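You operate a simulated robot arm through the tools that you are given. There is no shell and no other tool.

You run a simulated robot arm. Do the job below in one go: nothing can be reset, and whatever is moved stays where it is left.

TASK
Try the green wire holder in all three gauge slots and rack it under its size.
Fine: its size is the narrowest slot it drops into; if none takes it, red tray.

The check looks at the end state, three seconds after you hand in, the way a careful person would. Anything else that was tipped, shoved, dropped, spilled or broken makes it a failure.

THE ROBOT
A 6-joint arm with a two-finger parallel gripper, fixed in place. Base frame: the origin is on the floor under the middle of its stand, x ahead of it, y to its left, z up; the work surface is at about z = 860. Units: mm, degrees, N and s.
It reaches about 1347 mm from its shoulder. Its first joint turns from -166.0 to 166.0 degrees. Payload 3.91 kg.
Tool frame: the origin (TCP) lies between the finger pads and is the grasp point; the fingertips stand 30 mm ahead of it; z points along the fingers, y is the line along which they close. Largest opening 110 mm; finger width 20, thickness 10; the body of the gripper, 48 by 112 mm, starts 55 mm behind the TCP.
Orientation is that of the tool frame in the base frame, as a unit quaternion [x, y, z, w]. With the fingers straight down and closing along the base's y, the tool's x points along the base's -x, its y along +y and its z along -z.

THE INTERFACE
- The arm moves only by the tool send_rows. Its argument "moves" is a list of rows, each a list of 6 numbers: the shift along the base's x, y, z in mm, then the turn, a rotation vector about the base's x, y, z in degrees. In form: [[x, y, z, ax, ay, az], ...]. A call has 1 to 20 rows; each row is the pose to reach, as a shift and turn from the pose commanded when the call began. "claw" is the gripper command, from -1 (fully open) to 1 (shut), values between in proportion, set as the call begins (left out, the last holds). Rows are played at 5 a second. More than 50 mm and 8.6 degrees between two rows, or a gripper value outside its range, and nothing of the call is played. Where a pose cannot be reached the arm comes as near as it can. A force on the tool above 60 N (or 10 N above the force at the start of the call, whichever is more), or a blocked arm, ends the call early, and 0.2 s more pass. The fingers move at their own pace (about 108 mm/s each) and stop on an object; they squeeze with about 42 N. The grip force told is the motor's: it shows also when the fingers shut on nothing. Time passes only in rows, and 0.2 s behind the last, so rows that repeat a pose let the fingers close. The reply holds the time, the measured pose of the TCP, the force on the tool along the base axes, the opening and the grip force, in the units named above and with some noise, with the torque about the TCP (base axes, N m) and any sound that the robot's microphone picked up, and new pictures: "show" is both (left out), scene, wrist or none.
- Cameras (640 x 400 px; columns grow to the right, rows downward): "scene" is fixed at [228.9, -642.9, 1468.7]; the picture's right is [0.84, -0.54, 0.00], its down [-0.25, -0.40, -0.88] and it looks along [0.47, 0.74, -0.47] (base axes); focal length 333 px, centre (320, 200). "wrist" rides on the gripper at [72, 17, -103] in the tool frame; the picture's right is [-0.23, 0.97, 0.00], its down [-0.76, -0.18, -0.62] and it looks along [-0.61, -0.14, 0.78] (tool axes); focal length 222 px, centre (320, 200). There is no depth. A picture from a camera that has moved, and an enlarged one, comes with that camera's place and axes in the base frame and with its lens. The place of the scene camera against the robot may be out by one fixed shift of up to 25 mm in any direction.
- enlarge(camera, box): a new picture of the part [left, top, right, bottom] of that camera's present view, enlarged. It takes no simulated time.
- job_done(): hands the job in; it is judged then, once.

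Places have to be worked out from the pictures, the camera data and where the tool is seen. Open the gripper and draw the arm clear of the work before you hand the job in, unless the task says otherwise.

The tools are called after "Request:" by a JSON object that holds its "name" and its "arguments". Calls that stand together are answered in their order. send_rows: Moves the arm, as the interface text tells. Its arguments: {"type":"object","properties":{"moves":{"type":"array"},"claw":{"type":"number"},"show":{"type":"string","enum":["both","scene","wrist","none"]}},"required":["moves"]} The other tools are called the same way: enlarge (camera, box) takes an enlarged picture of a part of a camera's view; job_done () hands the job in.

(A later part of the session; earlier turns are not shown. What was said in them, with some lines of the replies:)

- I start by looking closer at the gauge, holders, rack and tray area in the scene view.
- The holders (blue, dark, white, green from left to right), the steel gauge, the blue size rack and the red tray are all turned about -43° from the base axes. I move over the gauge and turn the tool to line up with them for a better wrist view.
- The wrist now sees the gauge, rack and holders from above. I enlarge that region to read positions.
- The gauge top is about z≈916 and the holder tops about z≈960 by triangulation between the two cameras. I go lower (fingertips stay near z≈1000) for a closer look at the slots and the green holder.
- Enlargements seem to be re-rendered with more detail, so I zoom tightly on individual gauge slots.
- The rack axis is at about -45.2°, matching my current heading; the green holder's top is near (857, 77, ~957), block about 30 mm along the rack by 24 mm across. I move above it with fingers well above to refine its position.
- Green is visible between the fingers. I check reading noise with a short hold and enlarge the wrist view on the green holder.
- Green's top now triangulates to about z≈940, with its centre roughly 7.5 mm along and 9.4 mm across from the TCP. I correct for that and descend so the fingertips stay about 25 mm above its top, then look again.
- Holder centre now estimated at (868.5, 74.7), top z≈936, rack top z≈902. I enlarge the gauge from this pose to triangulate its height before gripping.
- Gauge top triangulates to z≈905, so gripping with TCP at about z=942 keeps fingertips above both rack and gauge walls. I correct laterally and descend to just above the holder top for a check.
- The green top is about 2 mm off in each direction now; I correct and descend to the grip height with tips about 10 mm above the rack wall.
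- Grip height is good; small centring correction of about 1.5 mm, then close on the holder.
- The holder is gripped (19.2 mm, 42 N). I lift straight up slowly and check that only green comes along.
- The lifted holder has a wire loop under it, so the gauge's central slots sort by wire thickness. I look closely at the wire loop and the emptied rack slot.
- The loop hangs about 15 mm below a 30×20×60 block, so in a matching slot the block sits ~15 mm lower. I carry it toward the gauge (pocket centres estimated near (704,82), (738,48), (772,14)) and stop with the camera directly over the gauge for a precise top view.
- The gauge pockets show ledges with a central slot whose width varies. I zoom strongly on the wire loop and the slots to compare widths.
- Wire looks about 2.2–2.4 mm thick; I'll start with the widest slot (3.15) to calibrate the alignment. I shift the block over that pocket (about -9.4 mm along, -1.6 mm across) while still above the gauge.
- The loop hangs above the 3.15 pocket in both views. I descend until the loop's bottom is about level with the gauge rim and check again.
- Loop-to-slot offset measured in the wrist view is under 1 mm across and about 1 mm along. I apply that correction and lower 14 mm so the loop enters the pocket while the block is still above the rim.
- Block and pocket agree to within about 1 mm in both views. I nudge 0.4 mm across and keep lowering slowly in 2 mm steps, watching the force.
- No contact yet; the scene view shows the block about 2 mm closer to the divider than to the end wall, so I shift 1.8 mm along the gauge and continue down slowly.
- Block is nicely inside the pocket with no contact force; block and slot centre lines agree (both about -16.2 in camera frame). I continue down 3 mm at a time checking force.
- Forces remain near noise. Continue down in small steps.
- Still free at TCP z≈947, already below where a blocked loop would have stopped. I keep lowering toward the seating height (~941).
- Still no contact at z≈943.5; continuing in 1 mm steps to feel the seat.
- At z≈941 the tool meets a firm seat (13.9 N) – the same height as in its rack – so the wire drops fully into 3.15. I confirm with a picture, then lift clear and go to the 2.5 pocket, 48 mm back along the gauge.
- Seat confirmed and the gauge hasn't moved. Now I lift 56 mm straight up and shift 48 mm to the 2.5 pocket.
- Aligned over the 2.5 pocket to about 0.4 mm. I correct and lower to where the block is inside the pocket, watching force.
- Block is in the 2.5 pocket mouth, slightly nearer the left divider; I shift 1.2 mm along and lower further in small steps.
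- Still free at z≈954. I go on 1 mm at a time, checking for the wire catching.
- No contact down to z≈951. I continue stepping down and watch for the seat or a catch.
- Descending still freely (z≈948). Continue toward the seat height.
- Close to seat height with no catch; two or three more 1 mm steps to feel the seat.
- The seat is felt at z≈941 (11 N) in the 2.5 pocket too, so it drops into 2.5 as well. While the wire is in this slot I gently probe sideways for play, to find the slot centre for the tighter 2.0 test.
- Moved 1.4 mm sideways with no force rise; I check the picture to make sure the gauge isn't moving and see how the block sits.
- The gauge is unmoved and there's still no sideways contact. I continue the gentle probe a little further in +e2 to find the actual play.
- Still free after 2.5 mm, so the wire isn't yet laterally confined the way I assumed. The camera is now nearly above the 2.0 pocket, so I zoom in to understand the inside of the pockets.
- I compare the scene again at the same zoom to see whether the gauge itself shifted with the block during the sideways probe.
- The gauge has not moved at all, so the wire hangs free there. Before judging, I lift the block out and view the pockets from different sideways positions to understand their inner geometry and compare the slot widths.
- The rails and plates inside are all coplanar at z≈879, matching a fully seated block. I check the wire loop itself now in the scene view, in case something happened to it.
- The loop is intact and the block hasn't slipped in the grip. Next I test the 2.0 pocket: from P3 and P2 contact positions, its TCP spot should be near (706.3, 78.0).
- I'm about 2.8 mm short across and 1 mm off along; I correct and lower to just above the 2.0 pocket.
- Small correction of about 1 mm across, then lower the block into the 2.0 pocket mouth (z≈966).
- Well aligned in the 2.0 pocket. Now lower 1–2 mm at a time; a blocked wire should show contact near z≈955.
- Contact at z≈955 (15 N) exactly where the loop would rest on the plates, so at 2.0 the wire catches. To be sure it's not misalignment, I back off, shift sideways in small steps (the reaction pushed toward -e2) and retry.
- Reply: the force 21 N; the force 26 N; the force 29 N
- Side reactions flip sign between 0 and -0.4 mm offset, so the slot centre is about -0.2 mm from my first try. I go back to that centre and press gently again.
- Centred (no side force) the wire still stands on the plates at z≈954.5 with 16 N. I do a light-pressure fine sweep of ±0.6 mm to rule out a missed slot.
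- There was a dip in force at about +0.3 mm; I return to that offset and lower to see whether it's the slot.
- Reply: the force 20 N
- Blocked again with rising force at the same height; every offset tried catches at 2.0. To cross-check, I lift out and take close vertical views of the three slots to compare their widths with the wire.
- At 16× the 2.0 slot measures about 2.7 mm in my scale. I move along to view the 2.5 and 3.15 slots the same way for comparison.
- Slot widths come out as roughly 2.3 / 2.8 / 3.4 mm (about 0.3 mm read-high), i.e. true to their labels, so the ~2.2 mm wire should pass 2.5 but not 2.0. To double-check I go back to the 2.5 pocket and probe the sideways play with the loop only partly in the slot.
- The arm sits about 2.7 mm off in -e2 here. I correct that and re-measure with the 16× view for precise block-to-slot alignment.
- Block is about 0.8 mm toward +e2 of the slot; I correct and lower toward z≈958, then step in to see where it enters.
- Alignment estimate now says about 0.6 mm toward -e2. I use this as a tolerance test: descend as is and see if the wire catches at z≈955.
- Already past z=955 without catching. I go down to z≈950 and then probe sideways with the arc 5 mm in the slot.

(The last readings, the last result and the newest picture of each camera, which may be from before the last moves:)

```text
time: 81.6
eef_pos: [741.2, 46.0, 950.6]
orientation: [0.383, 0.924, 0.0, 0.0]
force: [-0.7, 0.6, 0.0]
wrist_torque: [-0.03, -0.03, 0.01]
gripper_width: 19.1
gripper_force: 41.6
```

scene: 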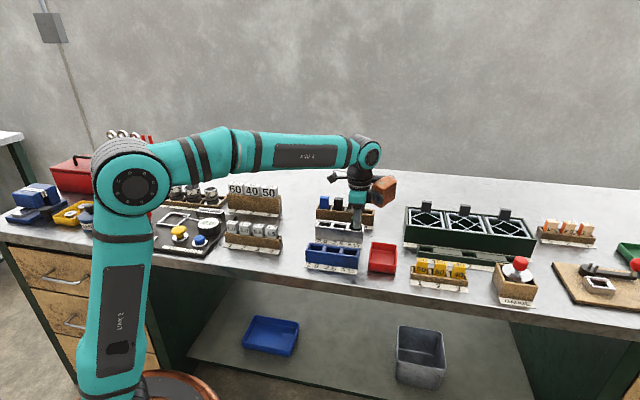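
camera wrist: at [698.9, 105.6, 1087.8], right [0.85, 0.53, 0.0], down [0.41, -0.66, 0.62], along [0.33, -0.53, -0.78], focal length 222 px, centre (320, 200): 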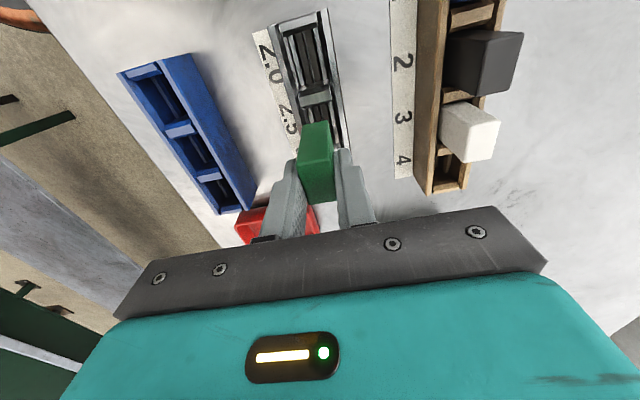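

The loop has ample play in 2.5 but stands firmly on the plates at 2.0 for every offset – so 2.0 rejects it and its size is 2.5. I now recentre, lift out of the gauge and move over to the blue size rack for a top view.

Request:
{"name": "send_rows", "arguments": {"moves": [[-0.8, -0.8, 0, 0, 0, 0], [-0.8, -0.8, 12, 0, 0, 0], [-0.8, -0.8, 26, 0, 0, 0], [-0.8, -0.8, 40, 0, 0, 0], [-0.8, -0.8, 58, 0, 0, 0], [-10, -24, 58, 0, 0, 0], [-19, -47, 58, 0, 0, 0], [-28, -70, 58, 0, 0, 0], [-37, -92, 58, 0, 0, 0], [-46.3, -113.7, 58, 0, 0, 0], [-46.3, -113.7, 58, 0, 0, 0]], "show": "both"}}

Request:
{"name": "enlarge", "arguments": {"camera": "wrist", "box": [220, 0, 370, 150]}}

Request:
{"name": "enlarge", "arguments": {"camera": "scene", "box": [295, 215, 375, 280]}}

```text
time: 84.0
eef_pos: [697.0, -66.7, 1008.7]
orientation: [0.383, 0.924, 0.0, 0.001]
force: [-0.4, -0.7, 0.1]
wrist_torque: [-0.02, -0.01, -0.02]
gripper_width: 19.3
gripper_force: 41.9
camera wrist: at [657.8, -3.9, 1112.4], right [0.85, 0.53, 0.0], down [0.41, -0.66, 0.62], along [0.33, -0.53, -0.78], focal length 222 px, centre (320, 200)
```

scene: 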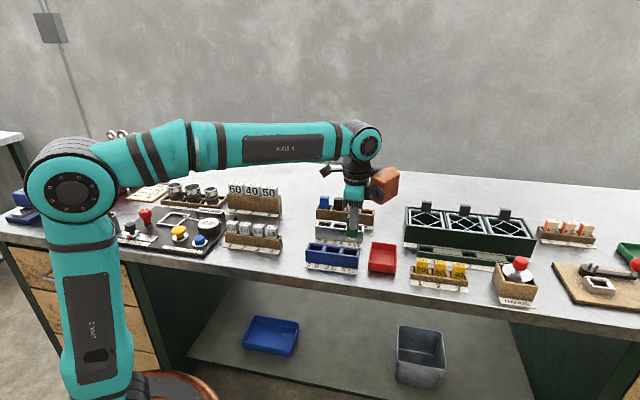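
wrist: 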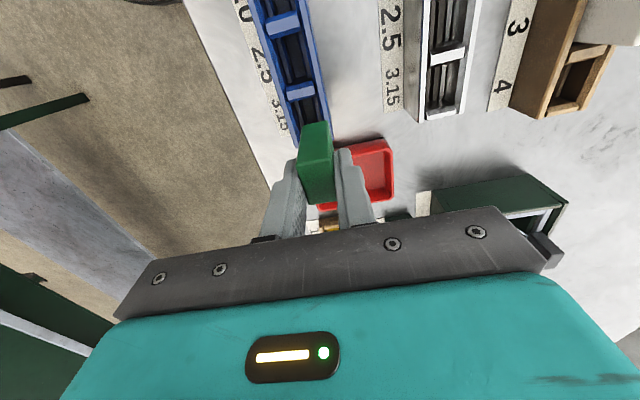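

```text
2.67 times, centred on (295, 75) of wrist
camera zoom: at [657.8, -3.9, 1112.4], right [0.85, 0.53, 0.0], down [0.41, -0.66, 0.62], along [0.33, -0.53, -0.78], focal length 592 px, centre (387, 533)
```

zoom: 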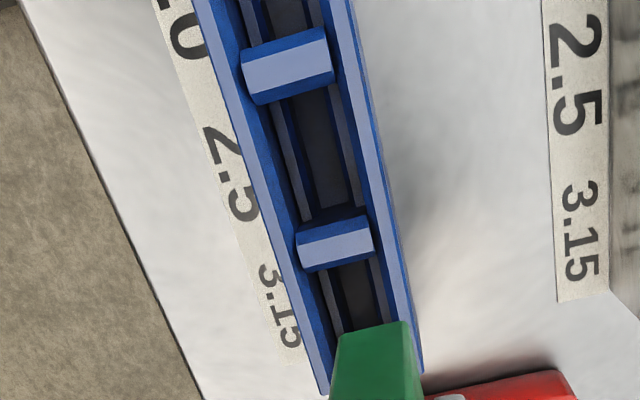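

```text
6.15 times, centred on (335, 248) of scene
camera zoom: at [228.9, -642.9, 1468.7], right [0.84, -0.54, 0.0], down [-0.25, -0.4, -0.88], along [0.47, 0.74, -0.47], focal length 2049 px, centre (228, -92)
```

zoom: 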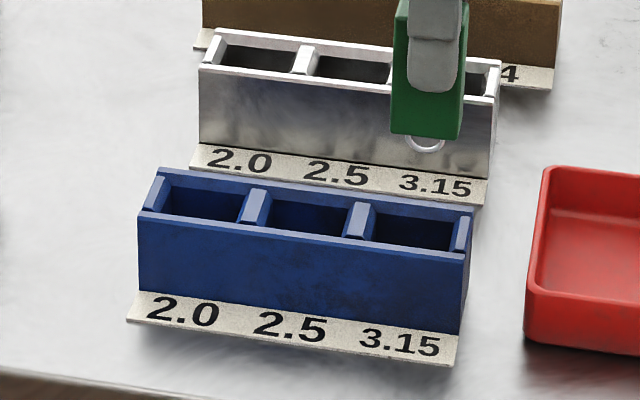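

The blue rack's 2.5 pocket is clear (two ledges, wide gap) and well aligned in yaw. I shift about -52.5 mm along and -10 mm across to sit over its 2.5 pocket, staying high.

Request:
{"name": "send_rows", "arguments": {"moves": [[-15, 10, 0, 0, 0, 0], [-30, 20, 0, 0, 0, 0], [-44.1, 30.2, 0, 0, 0, 0], [-44.1, 30.2, -14, 0, 0, 0], [-44.1, 30.2, -14, 0, 0, 0]], "show": "wrist"}}

Request:
{"name": "enlarge", "arguments": {"camera": "wrist", "box": [250, 40, 380, 160]}}

Request:
{"name": "enlarge", "arguments": {"camera": "scene", "box": [305, 220, 365, 270]}}

```text
time: 85.2
eef_pos: [651.3, -36.5, 994.8]
orientation: [0.384, 0.923, 0.001, 0.0]
force: [0.9, 0.2, 0.0]
wrist_torque: [-0.03, 0.01, -0.01]
gripper_width: 18.9
gripper_force: 41.6
camera wrist: at [611.9, 26.5, 1098.2], right [0.85, 0.53, 0.0], down [0.41, -0.67, 0.62], along [0.33, -0.53, -0.78], focal length 222 px, centre (320, 200)
```

wrist: 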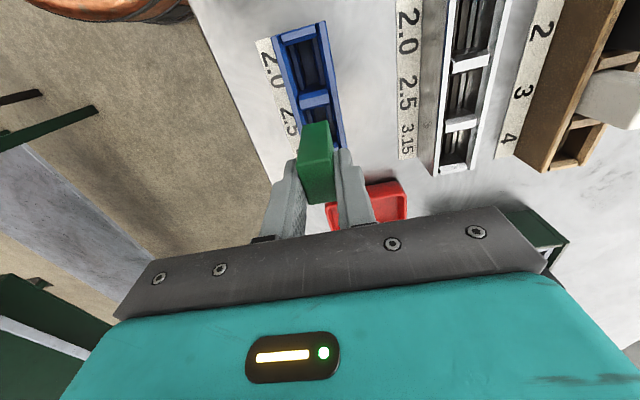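

```text
3.33 times, centred on (315, 100) of wrist
camera zoom: at [611.9, 26.5, 1098.2], right [0.85, 0.53, 0.0], down [0.41, -0.67, 0.62], along [0.33, -0.53, -0.78], focal length 740 px, centre (337, 533)
```

zoom: 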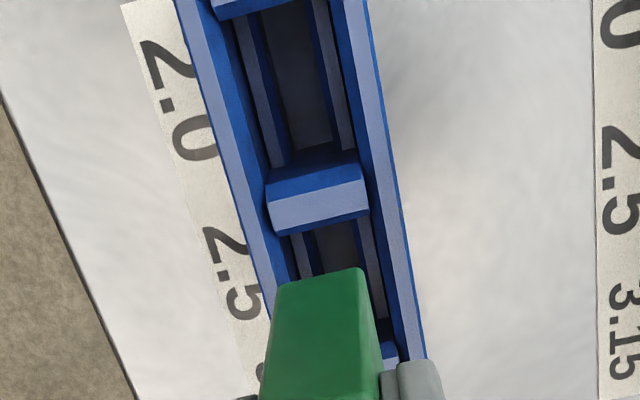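

```text
8.00 times, centred on (335, 245) of scene
camera zoom: at [228.9, -642.9, 1468.7], right [0.84, -0.54, 0.0], down [-0.25, -0.4, -0.88], along [0.47, 0.74, -0.47], focal length 2664 px, centre (200, -160)
```

zoom: 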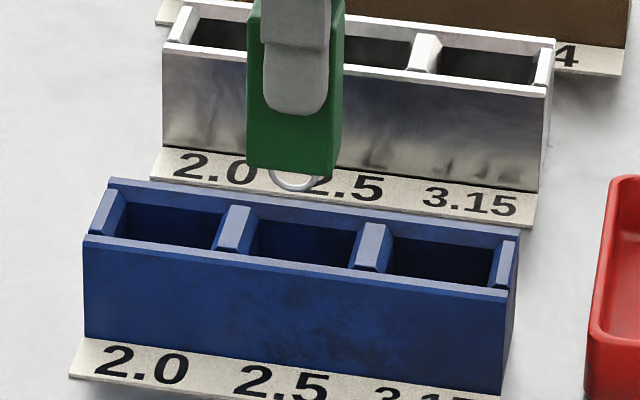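

Both views say I need about +4 mm along and +0.7 mm across. I correct and lower to just above the rack rim.

Request:
{"name": "send_rows", "arguments": {"moves": [[3.3, -2.3, 0, 0, 0, 0], [3.3, -2.3, -7, 0, 0, 0], [3.3, -2.3, -13, 0, 0, 0], [3.3, -2.3, -13, 0, 0, 0]], "show": "wrist"}}

Request:
{"name": "enlarge", "arguments": {"camera": "wrist", "box": [250, 40, 380, 160]}}

Request:
{"name": "enlarge", "arguments": {"camera": "scene", "box": [320, 230, 355, 265]}}

```text
time: 86.2
eef_pos: [655.6, -39.7, 983.4]
orientation: [0.384, 0.924, 0.0, 0.0]
force: [0.0, -0.3, -2.0]
wrist_torque: [-0.01, 0.01, 0.0]
gripper_width: 19.3
gripper_force: 41.8
camera wrist: at [615.6, 23.9, 1086.1], right [0.85, 0.53, 0.0], down [0.41, -0.66, 0.62], along [0.33, -0.53, -0.78], focal length 222 px, centre (320, 200)
```

wrist: 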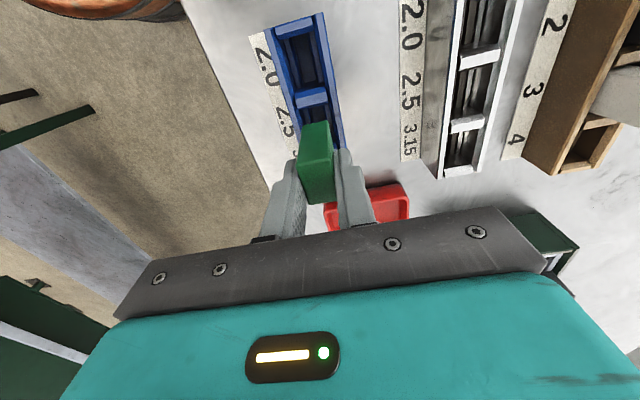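

```text
3.33 times, centred on (315, 100) of wrist
camera zoom: at [615.6, 23.9, 1086.1], right [0.85, 0.53, 0.0], down [0.41, -0.66, 0.62], along [0.33, -0.53, -0.78], focal length 740 px, centre (337, 533)
```

zoom: 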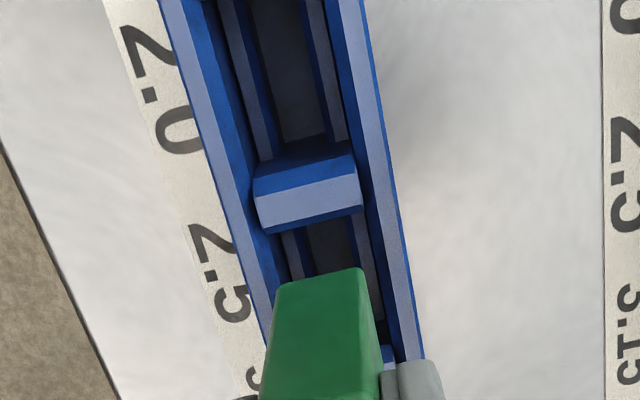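

```text
11.43 times, centred on (338, 248) of scene
camera zoom: at [228.9, -642.9, 1468.7], right [0.84, -0.54, 0.0], down [-0.25, -0.4, -0.88], along [0.47, 0.74, -0.47], focal length 3806 px, centre (120, -343)
```

zoom: 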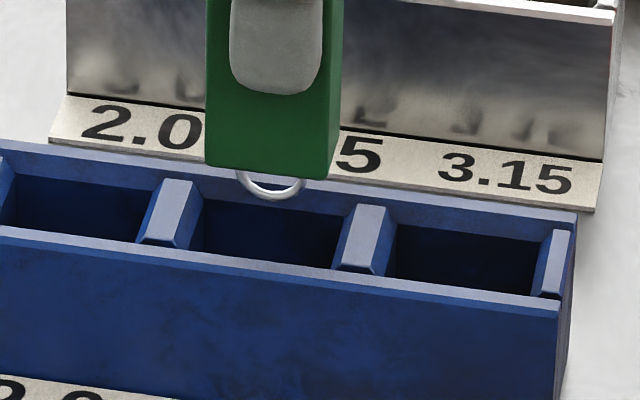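

Aligned to within a millimetre over the blue 2.5 pocket. I correct slightly and lower the block into the pocket mouth.

Request:
{"name": "send_rows", "arguments": {"moves": [[-0.8, 0.3, 0, 0, 0, 0], [-0.8, 0.3, -5, 0, 0, 0], [-0.8, 0.3, -10, 0, 0, 0], [-0.8, 0.3, -15, 0, 0, 0], [-0.8, 0.3, -20, 0, 0, 0], [-0.8, 0.3, -20, 0, 0, 0]], "show": "wrist"}}

Request:
{"name": "enlarge", "arguments": {"camera": "wrist", "box": [250, 60, 380, 180]}}

Request:
{"name": "enlarge", "arguments": {"camera": "scene", "box": [320, 230, 355, 265]}}

```text
time: 87.6
eef_pos: [652.6, -39.9, 961.2]
orientation: [0.383, 0.924, 0.0, 0.0]
force: [-0.3, 0.0, -0.9]
wrist_torque: [0.02, 0.02, -0.01]
gripper_width: 19.4
gripper_force: 42.0
camera wrist: at [613.5, 23.9, 1064.8], right [0.85, 0.53, 0.0], down [0.41, -0.66, 0.62], along [0.33, -0.53, -0.78], focal length 222 px, centre (320, 200)
```

wrist: 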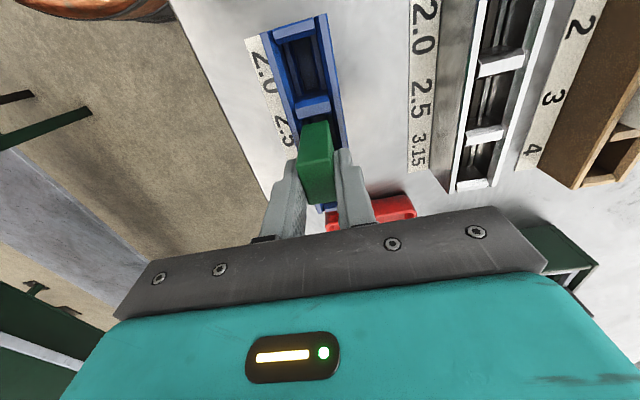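

```text
3.33 times, centred on (315, 120) of wrist
camera zoom: at [613.5, 23.9, 1064.8], right [0.85, 0.53, 0.0], down [0.41, -0.66, 0.62], along [0.33, -0.53, -0.78], focal length 740 px, centre (337, 467)
```

zoom: 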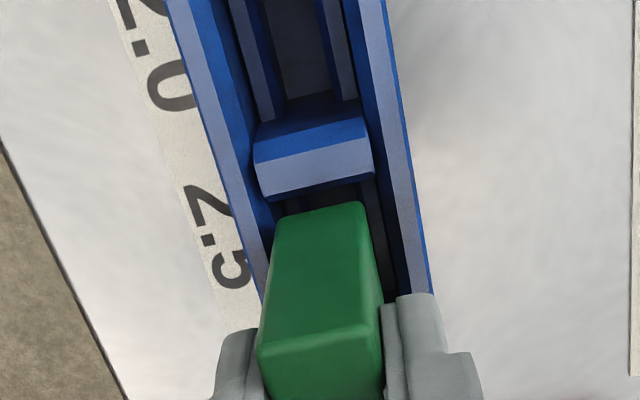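

```text
11.43 times, centred on (338, 248) of scene
camera zoom: at [228.9, -642.9, 1468.7], right [0.84, -0.54, 0.0], down [-0.25, -0.4, -0.88], along [0.47, 0.74, -0.47], focal length 3806 px, centre (120, -343)
```

zoom: 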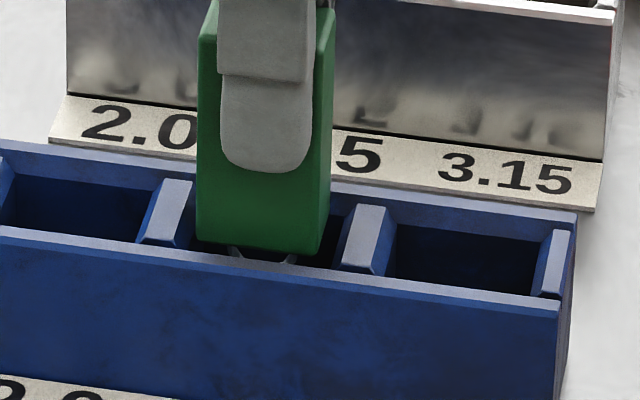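

The arm drifted about 1.5 mm across while descending; I recentre (+1 mm along, +1.5 mm across) and continue down slowly.

Request:
{"name": "send_rows", "arguments": {"moves": [[0.9, 0.2, 0, 0, 0, 0], [1.8, 0.4, 0, 0, 0, 0], [1.8, 0.4, -2, 0, 0, 0], [1.8, 0.4, -4, 0, 0, 0], [1.8, 0.4, -6, 0, 0, 0], [1.8, 0.4, -6, 0, 0, 0]], "show": "wrist"}}

Request:
{"name": "enlarge", "arguments": {"camera": "wrist", "box": [250, 60, 380, 180]}}

Request:
{"name": "enlarge", "arguments": {"camera": "scene", "box": [320, 230, 355, 265]}}

```text
time: 89.0
eef_pos: [654.8, -41.0, 955.3]
orientation: [0.384, 0.924, 0.0, 0.001]
force: [-0.4, 0.0, -0.2]
wrist_torque: [-0.03, 0.0, 0.01]
gripper_width: 19.1
gripper_force: 42.2
camera wrist: at [615.7, 23.6, 1059.1], right [0.85, 0.53, 0.0], down [0.41, -0.66, 0.62], along [0.33, -0.53, -0.78], focal length 222 px, centre (320, 200)
```

wrist: 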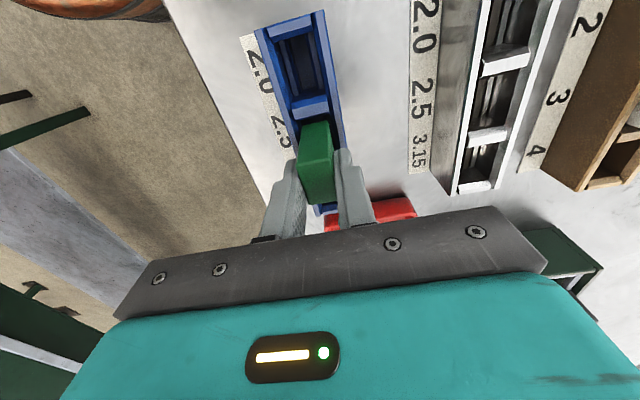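

```text
3.33 times, centred on (315, 120) of wrist
camera zoom: at [615.7, 23.6, 1059.1], right [0.85, 0.53, 0.0], down [0.41, -0.66, 0.62], along [0.33, -0.53, -0.78], focal length 740 px, centre (337, 467)
```

zoom: 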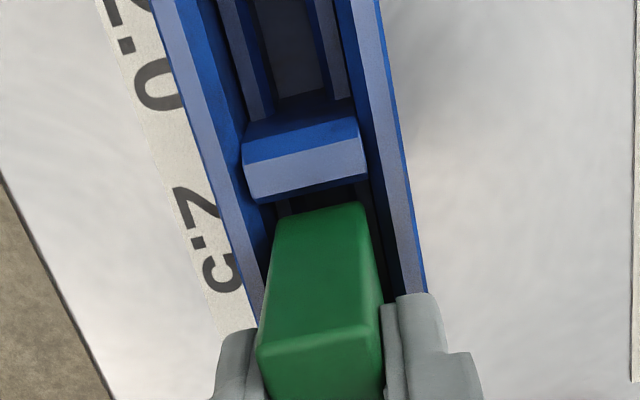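

```text
11.43 times, centred on (338, 248) of scene
camera zoom: at [228.9, -642.9, 1468.7], right [0.84, -0.54, 0.0], down [-0.25, -0.4, -0.88], along [0.47, 0.74, -0.47], focal length 3806 px, centre (120, -343)
```

zoom: 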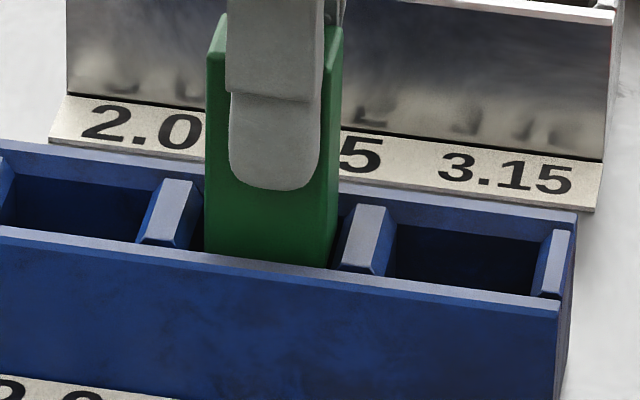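

Centred now in both directions. Continue lowering in steps to the seat (expected z≈941).

Request:
{"name": "send_rows", "arguments": {"moves": [[0, 0, -2, 0, 0, 0], [0, 0, -4, 0, 0, 0], [0, 0, -6, 0, 0, 0], [0, 0, -6, 0, 0, 0]], "show": "none"}}

Request:
{"name": "send_rows", "arguments": {"moves": [[0, 0, -1, 0, 0, 0], [0, 0, -2, 0, 0, 0], [0, 0, -3, 0, 0, 0], [0, 0, -3, 0, 0, 0]], "show": "none"}}

Request:
{"name": "send_rows", "arguments": {"moves": [[0, 0, -1, 0, 0, 0], [0, 0, -2, 0, 0, 0], [0, 0, -2, 0, 0, 0]], "show": "wrist"}}

Request:
{"name": "enlarge", "arguments": {"camera": "scene", "box": [320, 230, 355, 265]}}

```text
time: 90.0
eef_pos: [654.7, -39.8, 950.0]
orientation: [0.383, 0.924, 0.0, 0.0]
force: [-0.5, 0.2, 0.1]
wrist_torque: [-0.03, -0.01, 0.0]
gripper_width: 19.0
gripper_force: 41.9
```

```text
time: 91.0
eef_pos: [654.4, -39.2, 947.1]
orientation: [0.384, 0.924, 0.0, 0.0]
force: [0.7, 1.0, 0.0]
wrist_torque: [0.04, 0.03, 0.0]
gripper_width: 19.1
gripper_force: 41.8
```

```text
time: 91.8
eef_pos: [653.9, -39.5, 945.4]
orientation: [0.384, 0.923, 0.0, 0.0]
force: [0.8, -0.7, -1.7]
wrist_torque: [0.0, -0.01, -0.01]
gripper_width: 19.5
gripper_force: 42.2
camera wrist: at [615.0, 24.2, 1048.0], right [0.85, 0.53, 0.0], down [0.41, -0.66, 0.62], along [0.33, -0.53, -0.78], focal length 222 px, centre (320, 200)
```

wrist: 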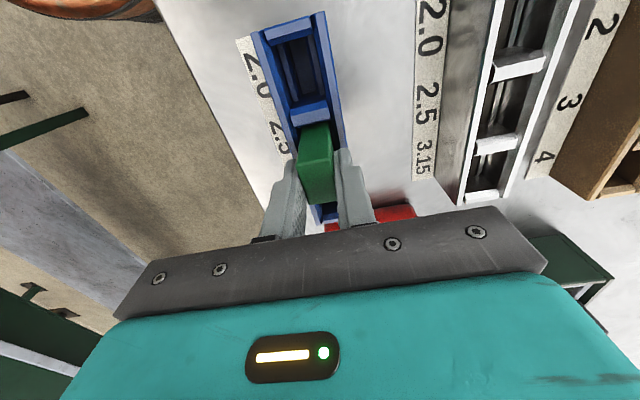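

```text
11.43 times, centred on (338, 248) of scene
camera zoom: at [228.9, -642.9, 1468.7], right [0.84, -0.54, 0.0], down [-0.25, -0.4, -0.88], along [0.47, 0.74, -0.47], focal length 3806 px, centre (120, -343)
```

zoom: 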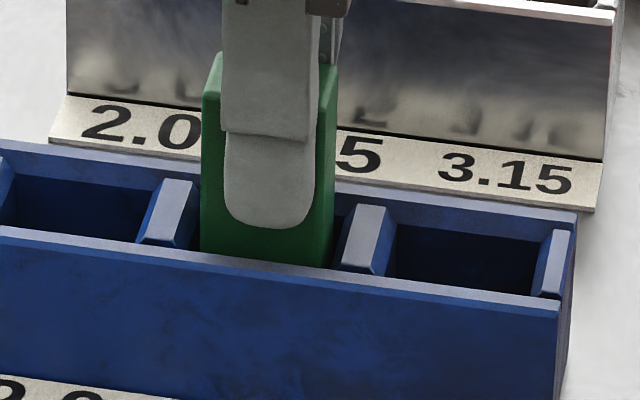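

Free so far at z≈945; continue with 1 mm steps until the seat is felt.

Request:
{"name": "send_rows", "arguments": {"moves": [[0, 0, -1, 0, 0, 0], [0, 0, -2, 0, 0, 0], [0, 0, -2, 0, 0, 0]], "show": "none"}}

Request:
{"name": "send_rows", "arguments": {"moves": [[0, 0, -1, 0, 0, 0], [0, 0, -1, 0, 0, 0]], "show": "none"}}

Request:
{"name": "send_rows", "arguments": {"moves": [[0, 0, -0.7, 0, 0, 0], [0, 0, -0.7, 0, 0, 0]], "show": "none"}}

```text
time: 92.6
eef_pos: [655.3, -39.2, 941.4]
orientation: [0.383, 0.924, 0.0, 0.0]
force: [0.3, 0.2, -0.9]
wrist_torque: [-0.01, 0.06, 0.0]
gripper_width: 19.6
gripper_force: 42.0
```

```text
time: 93.2
eef_pos: [655.5, -39.2, 941.1]
orientation: [0.383, 0.924, -0.001, 0.0]
force: [-0.1, 0.1, -0.6]
wrist_torque: [0.02, 0.01, 0.01]
gripper_width: 19.3
gripper_force: 42.0
```

```text
time: 93.8
eef_pos: [654.8, -38.2, 939.9]
orientation: [0.383, 0.924, 0.001, 0.0]
force: [-0.3, -0.3, -1.5]
wrist_torque: [0.0, 0.01, 0.0]
gripper_width: 19.2
gripper_force: 42.2
```

Request:
{"name": "send_rows", "arguments": {"moves": [[0, 0, -0.7, 0, 0, 0], [0, 0, -0.7, 0, 0, 0]], "show": "none"}}

Request:
{"name": "send_rows", "arguments": {"moves": [[0, 0, -0.7, 0, 0, 0], [0, 0, -0.7, 0, 0, 0]], "show": "wrist"}}

Request:
{"name": "enlarge", "arguments": {"camera": "scene", "box": [320, 230, 355, 265]}}

```text
time: 94.4
eef_pos: [654.8, -39.4, 940.7]
orientation: [0.383, 0.924, 0.0, 0.0]
force: [-1.4, -0.6, 6.2]
wrist_torque: [0.07, 0.11, -0.02]
gripper_width: 19.3
gripper_force: 42.0
```

```text
time: 95.0
eef_pos: [654.7, -39.9, 939.8]
orientation: [0.384, 0.923, 0.001, 0.001]
force: [0.3, 2.9, 18.5]
wrist_torque: [0.3, 0.14, 0.01]
gripper_width: 19.1
gripper_force: 41.9
camera wrist: at [615.5, 24.0, 1043.8], right [0.85, 0.53, 0.0], down [0.41, -0.66, 0.62], along [0.33, -0.53, -0.78], focal length 222 px, centre (320, 200)
```

wrist: 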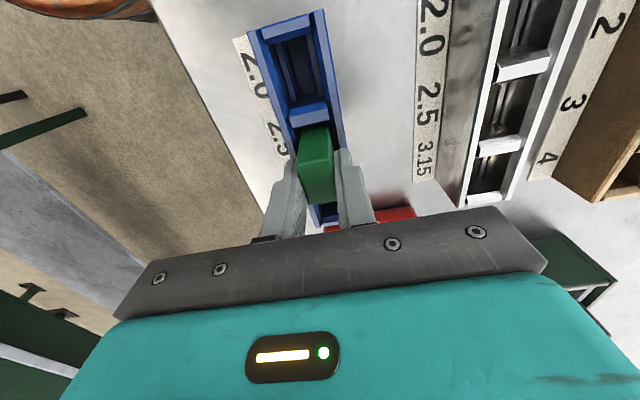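

```text
11.43 times, centred on (338, 248) of scene
camera zoom: at [228.9, -642.9, 1468.7], right [0.84, -0.54, 0.0], down [-0.25, -0.4, -0.88], along [0.47, 0.74, -0.47], focal length 3806 px, centre (120, -343)
```

zoom: 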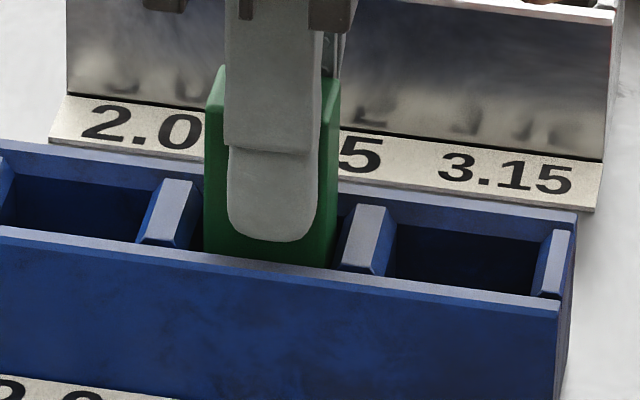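

Seated in the blue 2.5 pocket (18 N on the ledges, same height as before). I relieve the press by about 1 mm and open the fingers.

Request:
{"name": "send_rows", "arguments": {"moves": [[0, 0, 1.2, 0, 0, 0], [0, 0, 1.2, 0, 0, 0], [0, 0, 1.2, 0, 0, 0]], "show": "none"}}

Request:
{"name": "send_rows", "arguments": {"moves": [[0, 0, 0, 0, 0, 0], [0, 0, 0, 0, 0, 0], [0, 0, 0, 0, 0, 0]], "claw": -0.1, "show": "wrist"}}

Request:
{"name": "enlarge", "arguments": {"camera": "scene", "box": [320, 225, 360, 265]}}

Request:
{"name": "enlarge", "arguments": {"camera": "wrist", "box": [250, 60, 400, 220]}}

```text
time: 95.8
eef_pos: [655.1, -39.2, 939.7]
orientation: [0.384, 0.923, 0.0, -0.001]
force: [-0.5, 4.6, 17.3]
wrist_torque: [0.34, 0.11, -0.02]
gripper_width: 19.4
gripper_force: 42.1
```

```text
time: 96.6
eef_pos: [655.6, -40.7, 939.9]
orientation: [0.384, 0.923, 0.0, 0.0]
force: [0.2, -0.4, -0.3]
wrist_torque: [0.02, 0.01, 0.02]
gripper_width: 60.3
gripper_force: 0.0
camera wrist: at [616.1, 23.5, 1043.3], right [0.85, 0.53, 0.0], down [0.41, -0.66, 0.62], along [0.33, -0.53, -0.78], focal length 222 px, centre (320, 200)
```

wrist: 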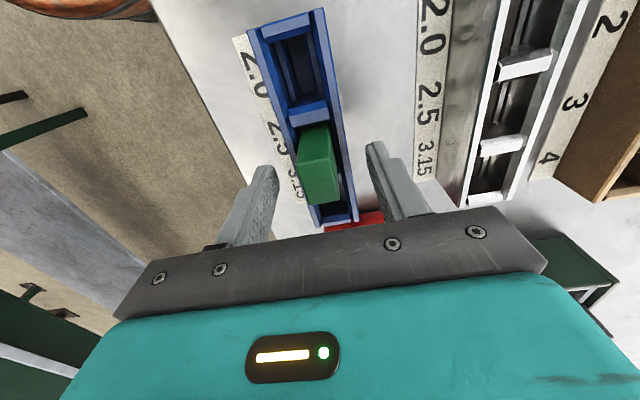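

```text
10.00 times, centred on (340, 245) of scene
camera zoom: at [228.9, -642.9, 1468.7], right [0.84, -0.54, 0.0], down [-0.25, -0.4, -0.88], along [0.47, 0.74, -0.47], focal length 3330 px, centre (120, -250)
```

zoom: 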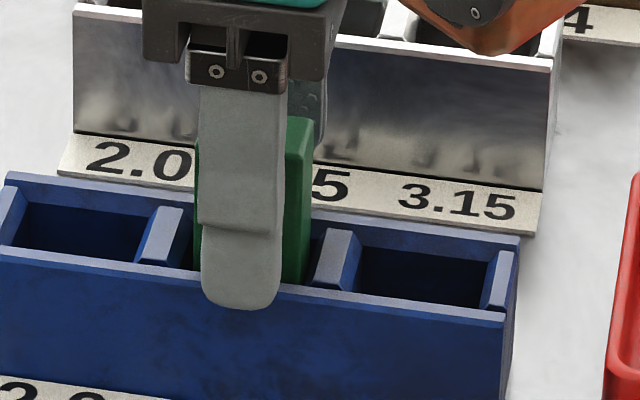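

```text
2.50 times, centred on (325, 140) of wrist
camera zoom: at [616.1, 23.5, 1043.3], right [0.85, 0.53, 0.0], down [0.41, -0.66, 0.62], along [0.33, -0.53, -0.78], focal length 555 px, centre (308, 350)
```

zoom: 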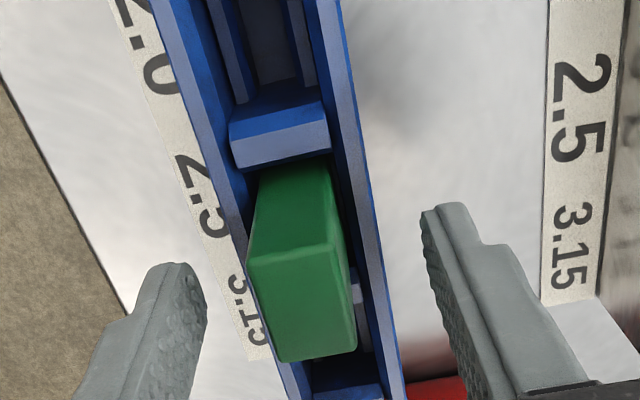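

The block stands upright in the blue 2.5 pocket and is released. I lift the gripper straight up, then draw back.

Request:
{"name": "send_rows", "arguments": {"moves": [[0, 0, 10, 0, 0, 0], [0, 0, 30, 0, 0, 0], [0, 0, 60, 0, 0, 0], [0, 0, 100, 0, 0, 0], [0, 0, 145, 0, 0, 0], [-20, 0, 185, 0, 0, 0], [-45, 0, 200, 0, 0, 0], [-45, 0, 200, 0, 0, 0]], "claw": -0.1, "show": "both"}}

Request:
{"name": "enlarge", "arguments": {"camera": "scene", "box": [300, 190, 410, 280]}}

Request:
{"name": "enlarge", "arguments": {"camera": "scene", "box": [320, 225, 360, 265]}}

```text
time: 98.4
eef_pos: [612.4, -41.2, 1140.5]
orientation: [0.384, 0.923, 0.0, 0.001]
force: [0.2, -0.4, 0.4]
wrist_torque: [-0.01, -0.02, -0.03]
gripper_width: 60.6
gripper_force: 0.0
camera wrist: at [573.0, 22.9, 1244.5], right [0.85, 0.53, 0.0], down [0.41, -0.66, 0.62], along [0.33, -0.53, -0.78], focal length 222 px, centre (320, 200)
```

scene: 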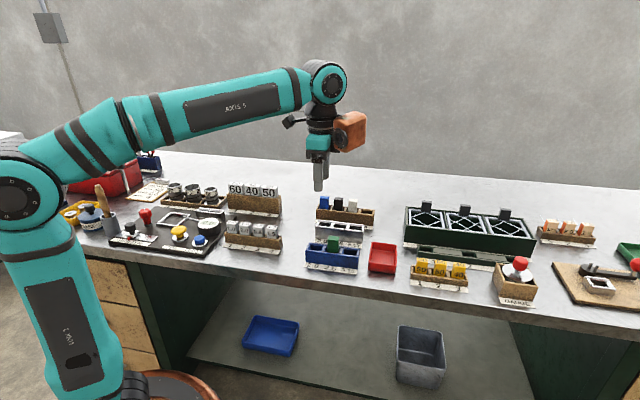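
wrist: 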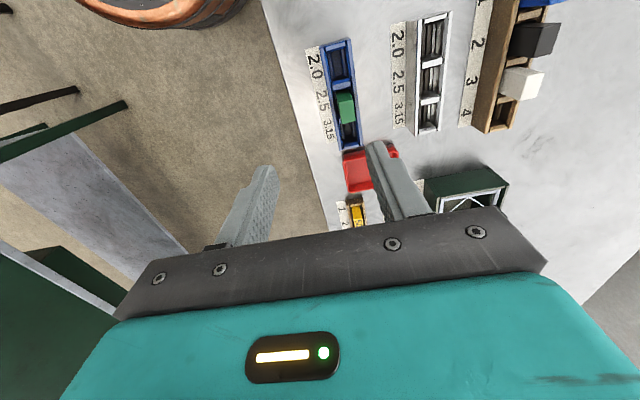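

```text
4.44 times, centred on (355, 235) of scene
camera zoom: at [228.9, -642.9, 1468.7], right [0.84, -0.54, 0.0], down [-0.25, -0.4, -0.88], along [0.47, 0.74, -0.47], focal length 1480 px, centre (164, 44)
```

zoom: 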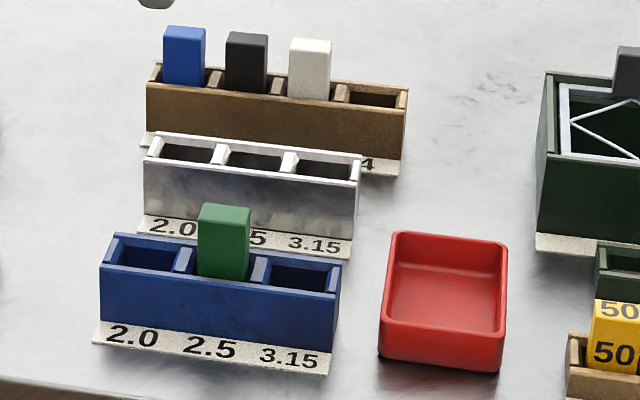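

```text
10.00 times, centred on (340, 245) of scene
camera zoom: at [228.9, -642.9, 1468.7], right [0.84, -0.54, 0.0], down [-0.25, -0.4, -0.88], along [0.47, 0.74, -0.47], focal length 3330 px, centre (120, -250)
```

zoom: 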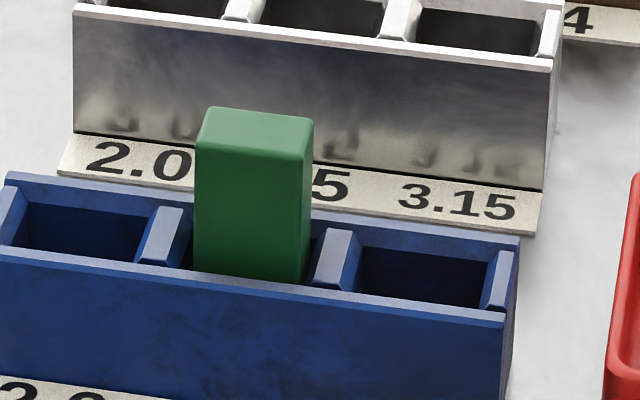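

The green holder is seated upright in the blue rack's 2.5 pocket, with the gauge, the other holders and the tray undisturbed. I open the gripper fully and back the arm away before handing in.

Request:
{"name": "send_rows", "arguments": {"moves": [[-25, 0, 15, 0, 0, 0], [-50, 0, 30, 0, 0, 0], [-50, 0, 30, 0, 0, 0], [-50, 0, 30, 0, 0, 0]], "claw": -1, "show": "both"}}

```text
time: 99.4
eef_pos: [562.4, -38.7, 1170.1]
orientation: [0.382, 0.924, 0.0, 0.0]
force: [0.1, 0.9, -0.2]
wrist_torque: [-0.02, 0.01, -0.02]
gripper_width: 110.0
gripper_force: 0.2
camera wrist: at [523.2, 24.2, 1273.3], right [0.85, 0.53, 0.0], down [0.41, -0.66, 0.62], along [0.33, -0.53, -0.78], focal length 222 px, centre (320, 200)
```

scene: 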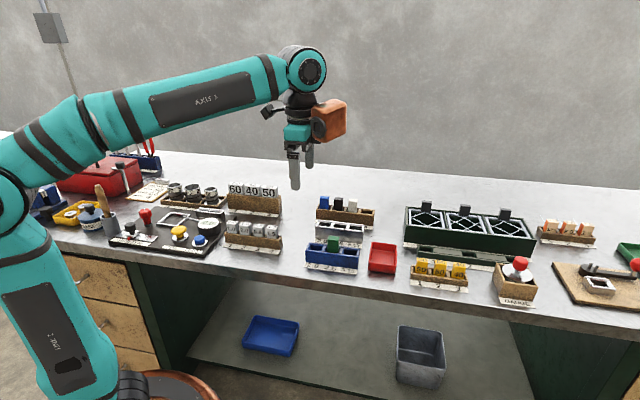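
wrist: 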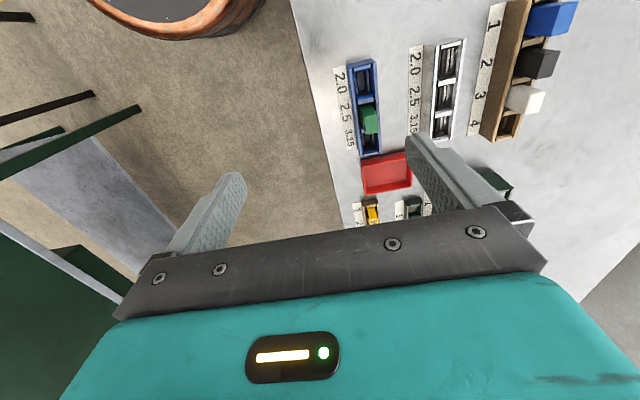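

The gripper is open and clear, the green holder stands in the 2.5 slot of the blue rack (3.15 and 2.5 accepted it, 2.0 blocked it), and nothing else was moved. Handing in.

Request:
{"name": "job_done", "arguments": {}}

```text
The job is handed in.
```

The green wire holder is in the blue rack's 2.5 slot, upright and released, and the job is handed in.

| Gauge slot | Result |
|---|---|
| 3.15 | Dropped fully in; the block seated at z≈941, the same height as in its own rack. |
| 2.5 | Dropped fully in, again seating at z≈941. |
| 2.0 | Did not go in. The wire stopped on the slot plates at z≈955, about 14 mm short. |

I tried the 2.0 slot at several small sideways offsets, pressing with up to 28 N, and it was blocked every time. That makes 2.5 the narrowest slot that takes it.

In the 2.5 slot the wire had more sideways play than the slot width I measured should allow. I couldn't explain that, but it doesn't change the result.

In the last pictures the gauge, the other three holders and the red tray look unmoved. The gripper is open and the arm is clear of the work.
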